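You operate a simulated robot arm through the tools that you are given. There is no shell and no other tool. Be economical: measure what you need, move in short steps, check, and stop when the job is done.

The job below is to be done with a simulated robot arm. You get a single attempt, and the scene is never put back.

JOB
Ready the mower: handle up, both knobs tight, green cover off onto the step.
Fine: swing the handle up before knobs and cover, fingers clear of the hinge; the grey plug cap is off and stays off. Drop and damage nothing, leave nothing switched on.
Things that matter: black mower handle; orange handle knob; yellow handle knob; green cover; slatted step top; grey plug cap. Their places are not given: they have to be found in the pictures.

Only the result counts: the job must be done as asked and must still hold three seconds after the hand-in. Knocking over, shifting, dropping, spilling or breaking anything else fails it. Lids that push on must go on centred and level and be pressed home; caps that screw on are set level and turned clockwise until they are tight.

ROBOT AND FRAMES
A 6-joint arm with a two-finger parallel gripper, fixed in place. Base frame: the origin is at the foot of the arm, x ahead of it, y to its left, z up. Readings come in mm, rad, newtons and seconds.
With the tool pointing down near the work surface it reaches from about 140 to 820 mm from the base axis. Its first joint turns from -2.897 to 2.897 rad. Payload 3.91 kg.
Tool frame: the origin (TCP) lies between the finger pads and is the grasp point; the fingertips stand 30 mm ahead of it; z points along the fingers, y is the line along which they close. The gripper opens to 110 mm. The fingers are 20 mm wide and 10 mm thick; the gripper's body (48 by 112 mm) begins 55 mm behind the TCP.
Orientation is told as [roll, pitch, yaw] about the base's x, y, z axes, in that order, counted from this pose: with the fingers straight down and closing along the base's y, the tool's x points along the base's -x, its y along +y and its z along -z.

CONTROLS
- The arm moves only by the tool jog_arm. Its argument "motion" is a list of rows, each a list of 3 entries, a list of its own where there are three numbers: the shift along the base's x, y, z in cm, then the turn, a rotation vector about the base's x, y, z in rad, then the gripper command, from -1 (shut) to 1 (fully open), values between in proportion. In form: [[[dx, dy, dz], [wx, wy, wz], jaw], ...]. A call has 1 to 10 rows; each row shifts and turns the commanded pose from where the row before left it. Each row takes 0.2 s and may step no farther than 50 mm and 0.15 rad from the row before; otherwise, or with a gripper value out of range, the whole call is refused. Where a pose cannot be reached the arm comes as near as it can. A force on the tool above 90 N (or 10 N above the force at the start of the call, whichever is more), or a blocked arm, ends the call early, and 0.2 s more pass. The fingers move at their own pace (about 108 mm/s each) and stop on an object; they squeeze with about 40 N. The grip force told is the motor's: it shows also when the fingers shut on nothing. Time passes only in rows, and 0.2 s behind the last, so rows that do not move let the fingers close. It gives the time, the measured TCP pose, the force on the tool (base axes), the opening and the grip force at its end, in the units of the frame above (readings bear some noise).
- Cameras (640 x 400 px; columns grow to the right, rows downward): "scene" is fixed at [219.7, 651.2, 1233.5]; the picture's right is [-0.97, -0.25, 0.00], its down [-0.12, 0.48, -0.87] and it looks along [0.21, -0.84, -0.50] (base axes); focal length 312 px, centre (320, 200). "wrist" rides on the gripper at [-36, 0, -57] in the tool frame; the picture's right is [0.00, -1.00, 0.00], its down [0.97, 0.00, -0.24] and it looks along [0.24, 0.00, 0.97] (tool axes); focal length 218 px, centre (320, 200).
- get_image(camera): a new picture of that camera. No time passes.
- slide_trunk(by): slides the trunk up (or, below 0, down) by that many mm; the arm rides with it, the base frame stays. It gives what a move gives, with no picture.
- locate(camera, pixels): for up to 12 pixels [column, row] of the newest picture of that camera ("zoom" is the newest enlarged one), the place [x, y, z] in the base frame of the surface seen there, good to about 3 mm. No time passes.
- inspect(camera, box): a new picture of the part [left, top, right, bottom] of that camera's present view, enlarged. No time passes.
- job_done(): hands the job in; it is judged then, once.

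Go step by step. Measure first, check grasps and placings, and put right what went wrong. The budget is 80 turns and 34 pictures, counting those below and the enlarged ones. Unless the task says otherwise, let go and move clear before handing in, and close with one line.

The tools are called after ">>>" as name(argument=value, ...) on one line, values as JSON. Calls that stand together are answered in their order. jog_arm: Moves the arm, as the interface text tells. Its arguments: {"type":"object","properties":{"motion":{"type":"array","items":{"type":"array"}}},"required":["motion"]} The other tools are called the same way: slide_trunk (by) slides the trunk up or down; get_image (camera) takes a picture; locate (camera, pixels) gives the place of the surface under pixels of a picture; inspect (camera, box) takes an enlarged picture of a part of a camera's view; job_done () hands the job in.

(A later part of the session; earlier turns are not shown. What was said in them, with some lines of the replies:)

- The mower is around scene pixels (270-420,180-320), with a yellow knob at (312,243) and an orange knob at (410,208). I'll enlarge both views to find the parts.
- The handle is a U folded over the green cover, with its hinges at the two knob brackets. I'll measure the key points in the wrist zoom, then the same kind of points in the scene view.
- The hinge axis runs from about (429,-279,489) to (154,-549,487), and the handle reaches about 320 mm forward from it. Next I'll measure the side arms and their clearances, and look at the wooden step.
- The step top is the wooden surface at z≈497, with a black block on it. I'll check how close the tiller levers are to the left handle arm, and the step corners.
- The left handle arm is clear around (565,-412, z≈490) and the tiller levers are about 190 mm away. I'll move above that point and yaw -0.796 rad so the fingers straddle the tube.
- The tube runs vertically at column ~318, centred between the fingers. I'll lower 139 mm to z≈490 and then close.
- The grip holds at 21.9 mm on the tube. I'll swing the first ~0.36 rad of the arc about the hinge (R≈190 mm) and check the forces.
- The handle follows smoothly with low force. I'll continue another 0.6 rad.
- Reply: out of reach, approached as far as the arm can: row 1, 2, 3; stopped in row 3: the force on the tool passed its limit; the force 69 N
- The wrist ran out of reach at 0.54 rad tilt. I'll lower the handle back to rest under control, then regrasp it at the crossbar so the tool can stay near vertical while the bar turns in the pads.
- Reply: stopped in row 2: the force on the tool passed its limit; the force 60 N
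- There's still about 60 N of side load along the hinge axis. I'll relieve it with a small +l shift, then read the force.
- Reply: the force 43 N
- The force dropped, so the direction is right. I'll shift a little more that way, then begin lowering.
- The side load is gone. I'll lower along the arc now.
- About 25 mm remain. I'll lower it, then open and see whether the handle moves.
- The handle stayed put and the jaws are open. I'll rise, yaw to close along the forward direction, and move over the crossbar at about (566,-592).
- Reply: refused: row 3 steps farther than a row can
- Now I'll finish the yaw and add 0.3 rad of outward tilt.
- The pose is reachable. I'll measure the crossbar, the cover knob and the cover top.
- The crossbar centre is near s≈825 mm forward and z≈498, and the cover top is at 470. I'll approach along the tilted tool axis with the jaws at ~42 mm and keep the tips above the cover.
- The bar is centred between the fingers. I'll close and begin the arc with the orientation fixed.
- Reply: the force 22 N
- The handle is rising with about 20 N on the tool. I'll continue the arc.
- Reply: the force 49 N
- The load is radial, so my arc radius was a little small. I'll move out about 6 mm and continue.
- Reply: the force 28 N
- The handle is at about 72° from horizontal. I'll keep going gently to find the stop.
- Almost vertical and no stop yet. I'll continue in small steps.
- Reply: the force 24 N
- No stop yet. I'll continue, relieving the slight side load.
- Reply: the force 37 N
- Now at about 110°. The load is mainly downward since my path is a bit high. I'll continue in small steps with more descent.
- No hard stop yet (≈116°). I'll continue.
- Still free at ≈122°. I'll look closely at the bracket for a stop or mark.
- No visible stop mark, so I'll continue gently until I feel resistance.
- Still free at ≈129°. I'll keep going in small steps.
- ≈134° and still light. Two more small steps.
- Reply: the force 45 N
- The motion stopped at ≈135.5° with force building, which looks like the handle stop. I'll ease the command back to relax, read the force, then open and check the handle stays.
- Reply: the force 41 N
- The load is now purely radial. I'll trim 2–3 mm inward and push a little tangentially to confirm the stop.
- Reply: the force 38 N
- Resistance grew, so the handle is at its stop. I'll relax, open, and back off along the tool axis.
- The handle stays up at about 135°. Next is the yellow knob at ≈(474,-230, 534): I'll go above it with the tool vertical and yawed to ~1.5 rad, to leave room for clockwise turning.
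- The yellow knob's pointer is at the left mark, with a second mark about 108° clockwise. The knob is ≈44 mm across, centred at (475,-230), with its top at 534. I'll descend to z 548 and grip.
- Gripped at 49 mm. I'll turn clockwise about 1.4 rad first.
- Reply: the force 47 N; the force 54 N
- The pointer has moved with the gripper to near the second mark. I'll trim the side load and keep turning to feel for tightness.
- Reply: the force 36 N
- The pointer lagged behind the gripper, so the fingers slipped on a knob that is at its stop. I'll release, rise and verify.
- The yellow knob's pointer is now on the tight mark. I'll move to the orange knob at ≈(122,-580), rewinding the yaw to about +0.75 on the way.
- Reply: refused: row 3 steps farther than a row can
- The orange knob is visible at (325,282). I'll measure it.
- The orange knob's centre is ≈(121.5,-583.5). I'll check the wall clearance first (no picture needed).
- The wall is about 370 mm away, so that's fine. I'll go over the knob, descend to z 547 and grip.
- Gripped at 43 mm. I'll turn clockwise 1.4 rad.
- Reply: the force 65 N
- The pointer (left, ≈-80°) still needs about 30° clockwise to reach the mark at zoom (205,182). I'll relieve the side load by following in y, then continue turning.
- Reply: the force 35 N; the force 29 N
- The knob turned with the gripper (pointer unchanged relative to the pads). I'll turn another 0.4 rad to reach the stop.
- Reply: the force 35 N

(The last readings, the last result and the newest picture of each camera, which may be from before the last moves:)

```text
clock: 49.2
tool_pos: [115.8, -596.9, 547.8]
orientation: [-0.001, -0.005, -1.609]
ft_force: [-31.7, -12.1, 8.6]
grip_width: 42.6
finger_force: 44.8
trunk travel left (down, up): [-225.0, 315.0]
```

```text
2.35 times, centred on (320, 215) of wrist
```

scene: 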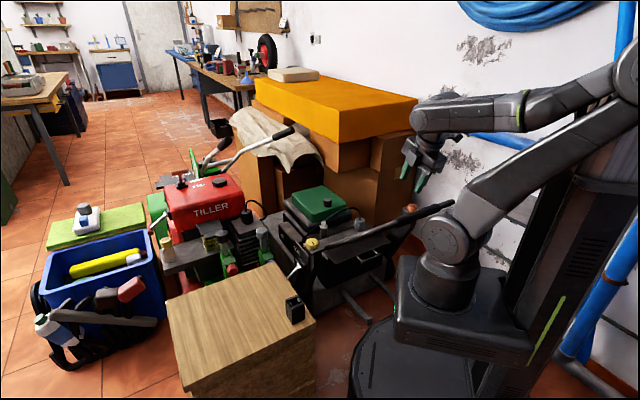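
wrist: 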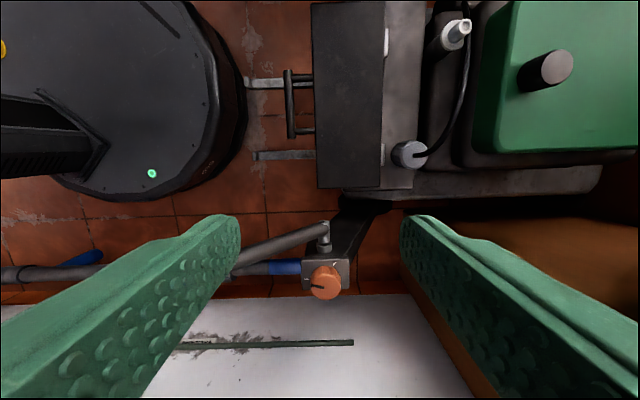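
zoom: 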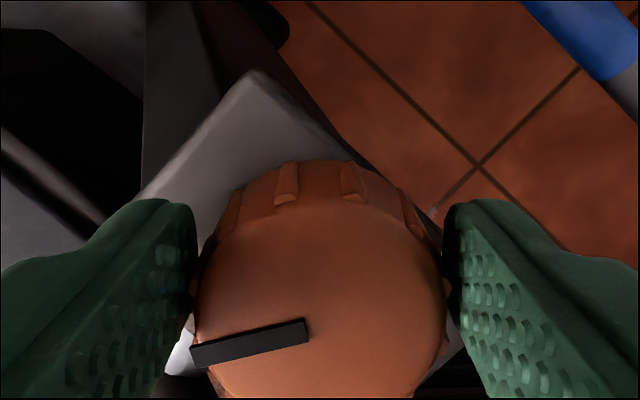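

The pointer lagged about 20° behind, so the orange knob is at its stop. I'll release, rise and check.

>>> jog_arm(motion=[[[0, 0, 0], [0, 0, 0], 0.2], [[0, 0, 0], [0, 0, 0], 0.2], [[0, 0, 3.5], [0, 0, 0], 0.2], [[0, 0, 4], [0, 0, 0.1], 0.2], [[0, 0, 4], [0, 0, 0.14], 0.2], [[0, 0, 4], [0, 0, 0.14], 0.2], [[1.0, 0, 3], [0, 0, 0.14], 0.2], [[1.0, 0, 1], [0, 0, 0.14], 0.2]])

>>> inspect(camera="wrist", box=[240, 80, 440, 300])

```text
clock: 51.0
tool_pos: [138.9, -597.0, 741.8]
orientation: [-0.001, -0.005, -0.948]
ft_force: [-0.5, 0.3, 0.2]
grip_width: 66.2
finger_force: 0.0
trunk travel left (down, up): [-225.0, 315.0]
```

```text
1.82 times, centred on (340, 190) of wrist
```

zoom: 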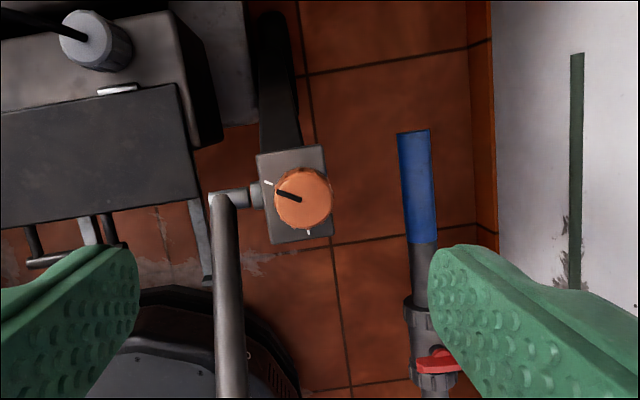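

The orange pointer is on its tight mark. Now the cover: its knob is near (500,-596), top ≈507, offset toward the robot from the cover centre. I'll move above it with yaw +0.776, closing along the offset direction.

>>> jog_arm(motion=[[[3.6, 0, 0], [0, 0, 0.144], 0.2], [[3.6, 0, 0], [0, 0, 0.144], 0.2], [[3.6, 0, 0], [0, 0, 0.144], 0.2], [[3.6, 0, 0], [0, 0, 0.144], 0.2], [[3.6, 0, 0], [0, 0, 0.144], 0.2], [[3.6, 0, 0], [0, 0, 0.144], 0.2], [[3.6, 0, 0], [0, 0, 0.144], 0.2], [[3.6, 0, 0], [0, 0, 0.144], 0.2], [[3.6, 0, 0], [0, 0, 0.144], 0.2], [[3.7, 0, 0], [0, 0, 0.144], 0.2]])

>>> jog_arm(motion=[[[0, 0, -4], [0, 0, 0.144], 0.2], [[0, 0, -4], [0, 0, 0.14], 0.2], [[0, 0, -2], [0, 0, 0], 0.2]])

>>> get_image(camera="wrist")

```text
clock: 53.2
tool_pos: [498.8, -595.4, 739.5]
orientation: [0.002, -0.004, 0.493]
ft_force: [-0.3, 1.2, -0.4]
grip_width: 66.4
finger_force: 0.1
trunk travel left (down, up): [-225.0, 315.0]
```

```text
clock: 54.0
tool_pos: [500.2, -598.6, 642.4]
orientation: [0.0, -0.003, 0.773]
ft_force: [0.1, 0.0, -0.2]
grip_width: 66.2
finger_force: 0.1
trunk travel left (down, up): [-225.0, 315.0]
```

```text
3 pictures are left
```

wrist: 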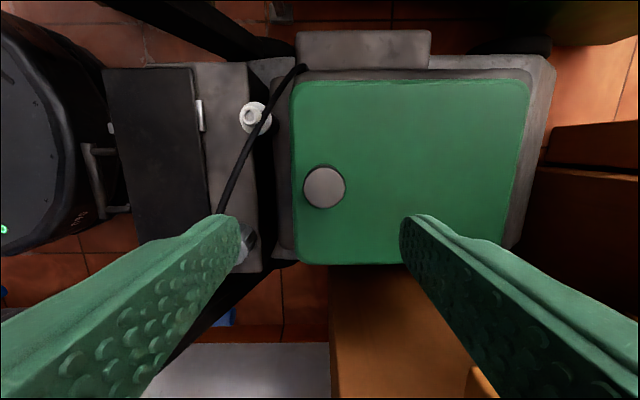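

The knob is seen at (324,187) and the cover spans (292-530, 80-265). I'll measure it.

>>> locate(camera="wrist", pixels=[[324, 187], [308, 187], [340, 187], [324, 171], [324, 203], [300, 90], [522, 90], [300, 256], [500, 240], [297, 70], [286, 150], [320, 60]])

```text
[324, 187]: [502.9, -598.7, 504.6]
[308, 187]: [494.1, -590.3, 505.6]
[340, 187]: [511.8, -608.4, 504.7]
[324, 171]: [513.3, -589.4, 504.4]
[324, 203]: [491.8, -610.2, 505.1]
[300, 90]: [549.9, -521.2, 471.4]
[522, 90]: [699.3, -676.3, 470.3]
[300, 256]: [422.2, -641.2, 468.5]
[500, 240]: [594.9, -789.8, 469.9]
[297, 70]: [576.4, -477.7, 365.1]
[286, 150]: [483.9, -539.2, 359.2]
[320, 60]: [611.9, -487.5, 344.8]
```

The knob centre is (503,-599) and the cover measures ≈230×185 mm. I'll descend to z 504 (tips ≈4 mm above the cover) and grip.

>>> jog_arm(motion=[[[0.28, -0.02, -4.6], [0, 0.003, 0], 0.2], [[0, 0, -4.6], [0, 0, 0], 0.2], [[0, 0, -4.6], [0, 0, 0], 0.2], [[0, 0, 0], [0, 0, 0], 0.2], [[0, 0, 0], [0, 0, 0], -0.3], [[0, 0, 0], [0, 0, 0], -1], [[0, 0, 0], [0, 0, 0], -1], [[0, 0, 0], [0, 0, 0], -1]])

```text
clock: 55.8
tool_pos: [500.6, -597.2, 505.3]
orientation: [0.002, -0.002, 0.776]
ft_force: [0.2, -1.5, 0.5]
grip_width: 38.6
finger_force: 39.3
trunk travel left (down, up): [-225.0, 315.0]
```

Gripped at 38.6 mm. I'll lift slowly and watch the force.

>>> jog_arm(motion=[[[0, 0, 1.0], [0, 0, 0], -1], [[0, 0, 1.0], [0, 0, 0], -1], [[0, 0, 1.5], [0, 0, 0], -1], [[0, 0, 0], [0, 0, 0], -1]])

>>> get_image(camera="wrist")

```text
clock: 56.8
tool_pos: [503.1, -597.1, 539.4]
orientation: [0.004, -0.001, 0.775]
ft_force: [0.2, -0.5, -3.9]
grip_width: 38.7
finger_force: 40.4
trunk travel left (down, up): [-225.0, 315.0]
```

```text
2 pictures are left
```

wrist: 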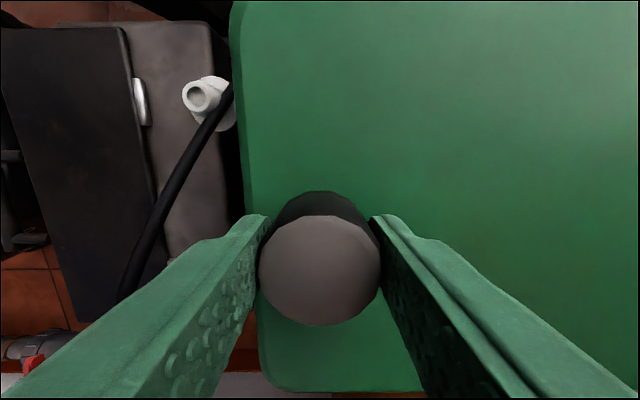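

Lifted, with a weight of ≈4 N. I'll check that it is level.

>>> locate(camera="wrist", pixels=[[260, 30], [260, 160], [400, 60], [600, 60], [600, 250], [300, 370], [500, 150]])

```text
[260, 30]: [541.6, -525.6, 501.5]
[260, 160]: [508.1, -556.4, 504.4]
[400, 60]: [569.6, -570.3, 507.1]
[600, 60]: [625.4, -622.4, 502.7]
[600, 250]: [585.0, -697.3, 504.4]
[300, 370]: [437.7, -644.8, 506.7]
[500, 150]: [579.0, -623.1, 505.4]
```

It is level. I'll raise it to z≈780, well above the surroundings.

>>> jog_arm(motion=[[[0, 0, 2], [0, 0, 0], -1], [[0, 0, 3.5], [0, 0, 0], -1], [[0, 0, 4], [0, 0, 0], -1], [[0, 0, 4], [0, 0, 0], -1], [[0, 0, 4], [0, 0, 0], -1], [[0, 0, 3.5], [0, 0, 0], -1], [[0, 0, 2], [0, 0, 0], -1], [[0, 0, 1], [0, 0, 0], -1]])

>>> jog_arm(motion=[[[0.1, 2, 0], [0, 0, 0], -1], [[0.3, 3.5, 0], [0, 0, 0], -1], [[0.3, 4, 0], [0, 0, 0], -1], [[0.3, 4, 0], [0, 0, 0], -1], [[0.3, 4, 0], [0, 0, 0], -1], [[0.3, 4, 0], [0, 0, 0], -1], [[0.3, 4, 0], [0, 0, 0], -1], [[0.3, 4, 0], [0, 0, 0], -1], [[0.3, 4, 0], [0, 0, 0], -1], [[0.3, 4, 0], [0, 0, 0], -1]])

>>> jog_arm(motion=[[[0.3, 4, 0], [0, 0, 0], -1], [[0.3, 4, 0], [0, 0, 0], -1], [[0.4, 4, 0], [0, 0, 0], -1], [[0.4, 4, 0], [0, 0, 0], -1], [[0.4, 4, 0], [0, 0, 0], -1], [[0.4, 4, 0], [0, 0, 0], -1], [[0.4, 4, 0], [0, 0, 0], -1], [[0.4, 4, 0], [0, 0, 0], -1], [[0.3, 3, 0], [0, 0, 0], -1], [[0.1, 2, 0], [0, 0, 0], -1]])

```text
clock: 58.6
tool_pos: [504.9, -596.5, 778.4]
orientation: [0.007, -0.005, 0.774]
ft_force: [-0.8, 2.7, -11.3]
grip_width: 38.6
finger_force: 40.1
trunk travel left (down, up): [-225.0, 315.0]
```

```text
clock: 60.8
tool_pos: [530.3, -220.0, 777.4]
orientation: [0.004, -0.002, 0.774]
ft_force: [-0.2, -0.1, -3.1]
grip_width: 38.8
finger_force: 40.7
trunk travel left (down, up): [-225.0, 315.0]
```

```text
clock: 63.0
tool_pos: [565.9, 150.7, 778.8]
orientation: [0.002, 0.0, 0.773]
ft_force: [0.0, 0.1, -3.5]
grip_width: 38.7
finger_force: 40.3
trunk travel left (down, up): [-225.0, 315.0]
```

Still carrying level with ≈3.5 N. I'll finish the shift to (565,188) and descend to z≈615.

>>> jog_arm(motion=[[[0, 2, 0], [0, 0, 0], -1], [[0, 1.7, -2], [0, 0, 0], -1], [[0, 0, -3.5], [0, 0, 0], -1], [[0, 0, -3.5], [0, 0, 0], -1], [[0, 0, -3.5], [0, 0, 0], -1], [[0, 0, -2.5], [0, 0, 0], -1], [[0, 0, -1.3], [0, 0, 0], -1], [[0, 0, 0], [0, 0, 0], -1]])

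>>> inspect(camera="scene", box=[130, 140, 430, 350])

```text
clock: 64.8
tool_pos: [564.2, 186.4, 616.6]
orientation: [0.004, -0.002, 0.773]
ft_force: [0.2, 0.9, -2.7]
grip_width: 38.7
finger_force: 40.0
trunk travel left (down, up): [-225.0, 315.0]
```

```text
1.90 times, centred on (280, 245) of scene
```

zoom: 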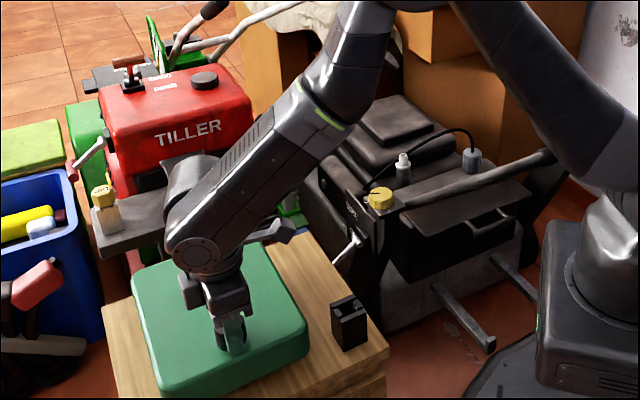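

The cover is above the step and clear of the black block. I'll check its corners and the side depth.

>>> locate(camera="zoom", pixels=[[142, 275], [262, 250], [300, 330], [172, 385], [303, 352], [240, 378], [112, 310], [320, 375], [355, 325], [300, 240]])

```text
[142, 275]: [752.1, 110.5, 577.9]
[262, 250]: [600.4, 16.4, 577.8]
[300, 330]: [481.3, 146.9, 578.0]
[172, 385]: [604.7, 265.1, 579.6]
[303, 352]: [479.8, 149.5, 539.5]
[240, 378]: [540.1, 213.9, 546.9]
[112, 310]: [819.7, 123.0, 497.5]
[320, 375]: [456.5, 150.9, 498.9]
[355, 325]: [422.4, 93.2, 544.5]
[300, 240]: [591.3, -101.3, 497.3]
```

The cover spans s≈232–463 within the step's 202–495, and the skirt is ≈40 mm deep. I'll lower to ≈583, then feel for contact.

>>> jog_arm(motion=[[[0, 0, -1.5], [0, 0, 0], -1], [[0, 0, -1.2], [0, 0, 0], -1], [[0, 0, -0.6], [0, 0, 0], -1], [[0, 0, 0], [0, 0, 0], -1]])

>>> jog_arm(motion=[[[0, 0, -0.3], [0, 0, 0], -1], [[0, 0, -0.3], [0, 0, 0], -1], [[0, 0, 0], [0, 0, 0], -1]])

>>> jog_arm(motion=[[[0, 0, -0.3], [0, 0, 0], -1], [[0, 0, 0], [0, 0, 0], -1]])

```text
clock: 65.8
tool_pos: [564.4, 186.8, 584.5]
orientation: [0.0, -0.004, 0.774]
ft_force: [1.1, 5.2, 16.8]
grip_width: 38.7
finger_force: 40.1
trunk travel left (down, up): [-225.0, 315.0]
```

```text
clock: 66.6
tool_pos: [564.6, 186.7, 580.8]
orientation: [-0.001, -0.006, 0.775]
ft_force: [-0.8, 10.1, 42.3]
grip_width: 38.7
finger_force: 40.5
trunk travel left (down, up): [-225.0, 315.0]
```

```text
clock: 67.2
tool_pos: [565.5, 187.0, 580.4]
orientation: [-0.003, -0.01, 0.776]
ft_force: [-2.2, 9.8, 68.3]
grip_width: 38.7
finger_force: 40.2
trunk travel left (down, up): [-225.0, 315.0]
```

Contact happened at z≈584. I'll ease off the pressure, open, and rise straight.

>>> jog_arm(motion=[[[0, 0, 0.8], [0, 0, 0], -1], [[0, 0, 0], [0, 0, 0], -1]])

>>> jog_arm(motion=[[[0, 0, 0], [0, 0, 0], -0.1], [[0, 0, 0], [0, 0, 0], 0.1], [[0, 0, 0], [0, 0, 0], 0.1], [[0, 0, 2], [0, 0, 0], 0.1], [[0, 0, 3], [0, 0, 0], 0.1], [[0, 0, 4], [0, 0, 0], 0.1], [[0, 0, 4], [0, 0, 0], 0.1], [[0, 0, 4], [0, 0, 0], 0.1], [[0, 0, 4], [0, 0, 0], 0.1]])

>>> get_image(camera="scene")

```text
clock: 67.8
tool_pos: [563.8, 183.5, 580.3]
orientation: [0.004, 0.004, 0.772]
ft_force: [1.7, 1.5, 3.1]
grip_width: 38.8
finger_force: 39.6
trunk travel left (down, up): [-225.0, 315.0]
```

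```text
clock: 69.8
tool_pos: [566.4, 186.2, 790.1]
orientation: [0.004, 0.0, 0.776]
ft_force: [0.1, 0.4, 0.1]
grip_width: 60.4
finger_force: 0.0
trunk travel left (down, up): [-225.0, 315.0]
```

```text
0 pictures are left
```

scene: 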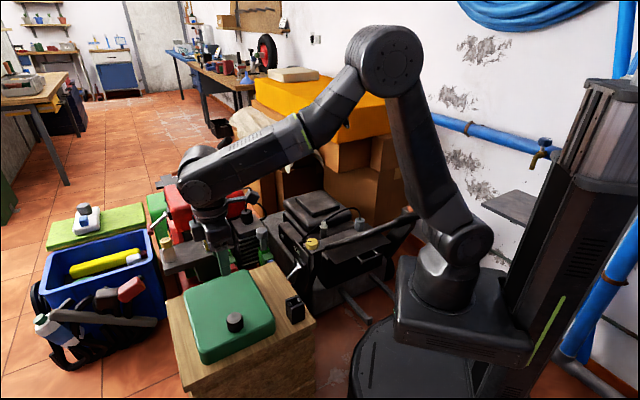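

The cover sits on the step beside the black block and the handle is still up. One last free check on level and handle position.

>>> locate(camera="scene", pixels=[[195, 292], [250, 275], [268, 318], [208, 350], [230, 300], [430, 213], [360, 240], [294, 303]])

```text
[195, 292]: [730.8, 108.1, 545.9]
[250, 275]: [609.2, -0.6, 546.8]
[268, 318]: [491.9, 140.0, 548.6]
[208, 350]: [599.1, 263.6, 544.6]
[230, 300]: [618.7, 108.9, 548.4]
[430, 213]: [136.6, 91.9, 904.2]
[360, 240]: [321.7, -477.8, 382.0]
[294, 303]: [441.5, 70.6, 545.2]
```

The cover is level at z≈546 and fully on the step. Both knobs are at their tight marks, the handle is up, the gripper is clear, and the plug cap was not touched, so I'm handing in.

>>> job_done()

```text
The job is handed in.
```

The mower is ready and handed in: handle up at its stop (about 135°), both knobs turned clockwise to their tight marks, and the green cover level on the step, with the grey plug cap left off and untouched.
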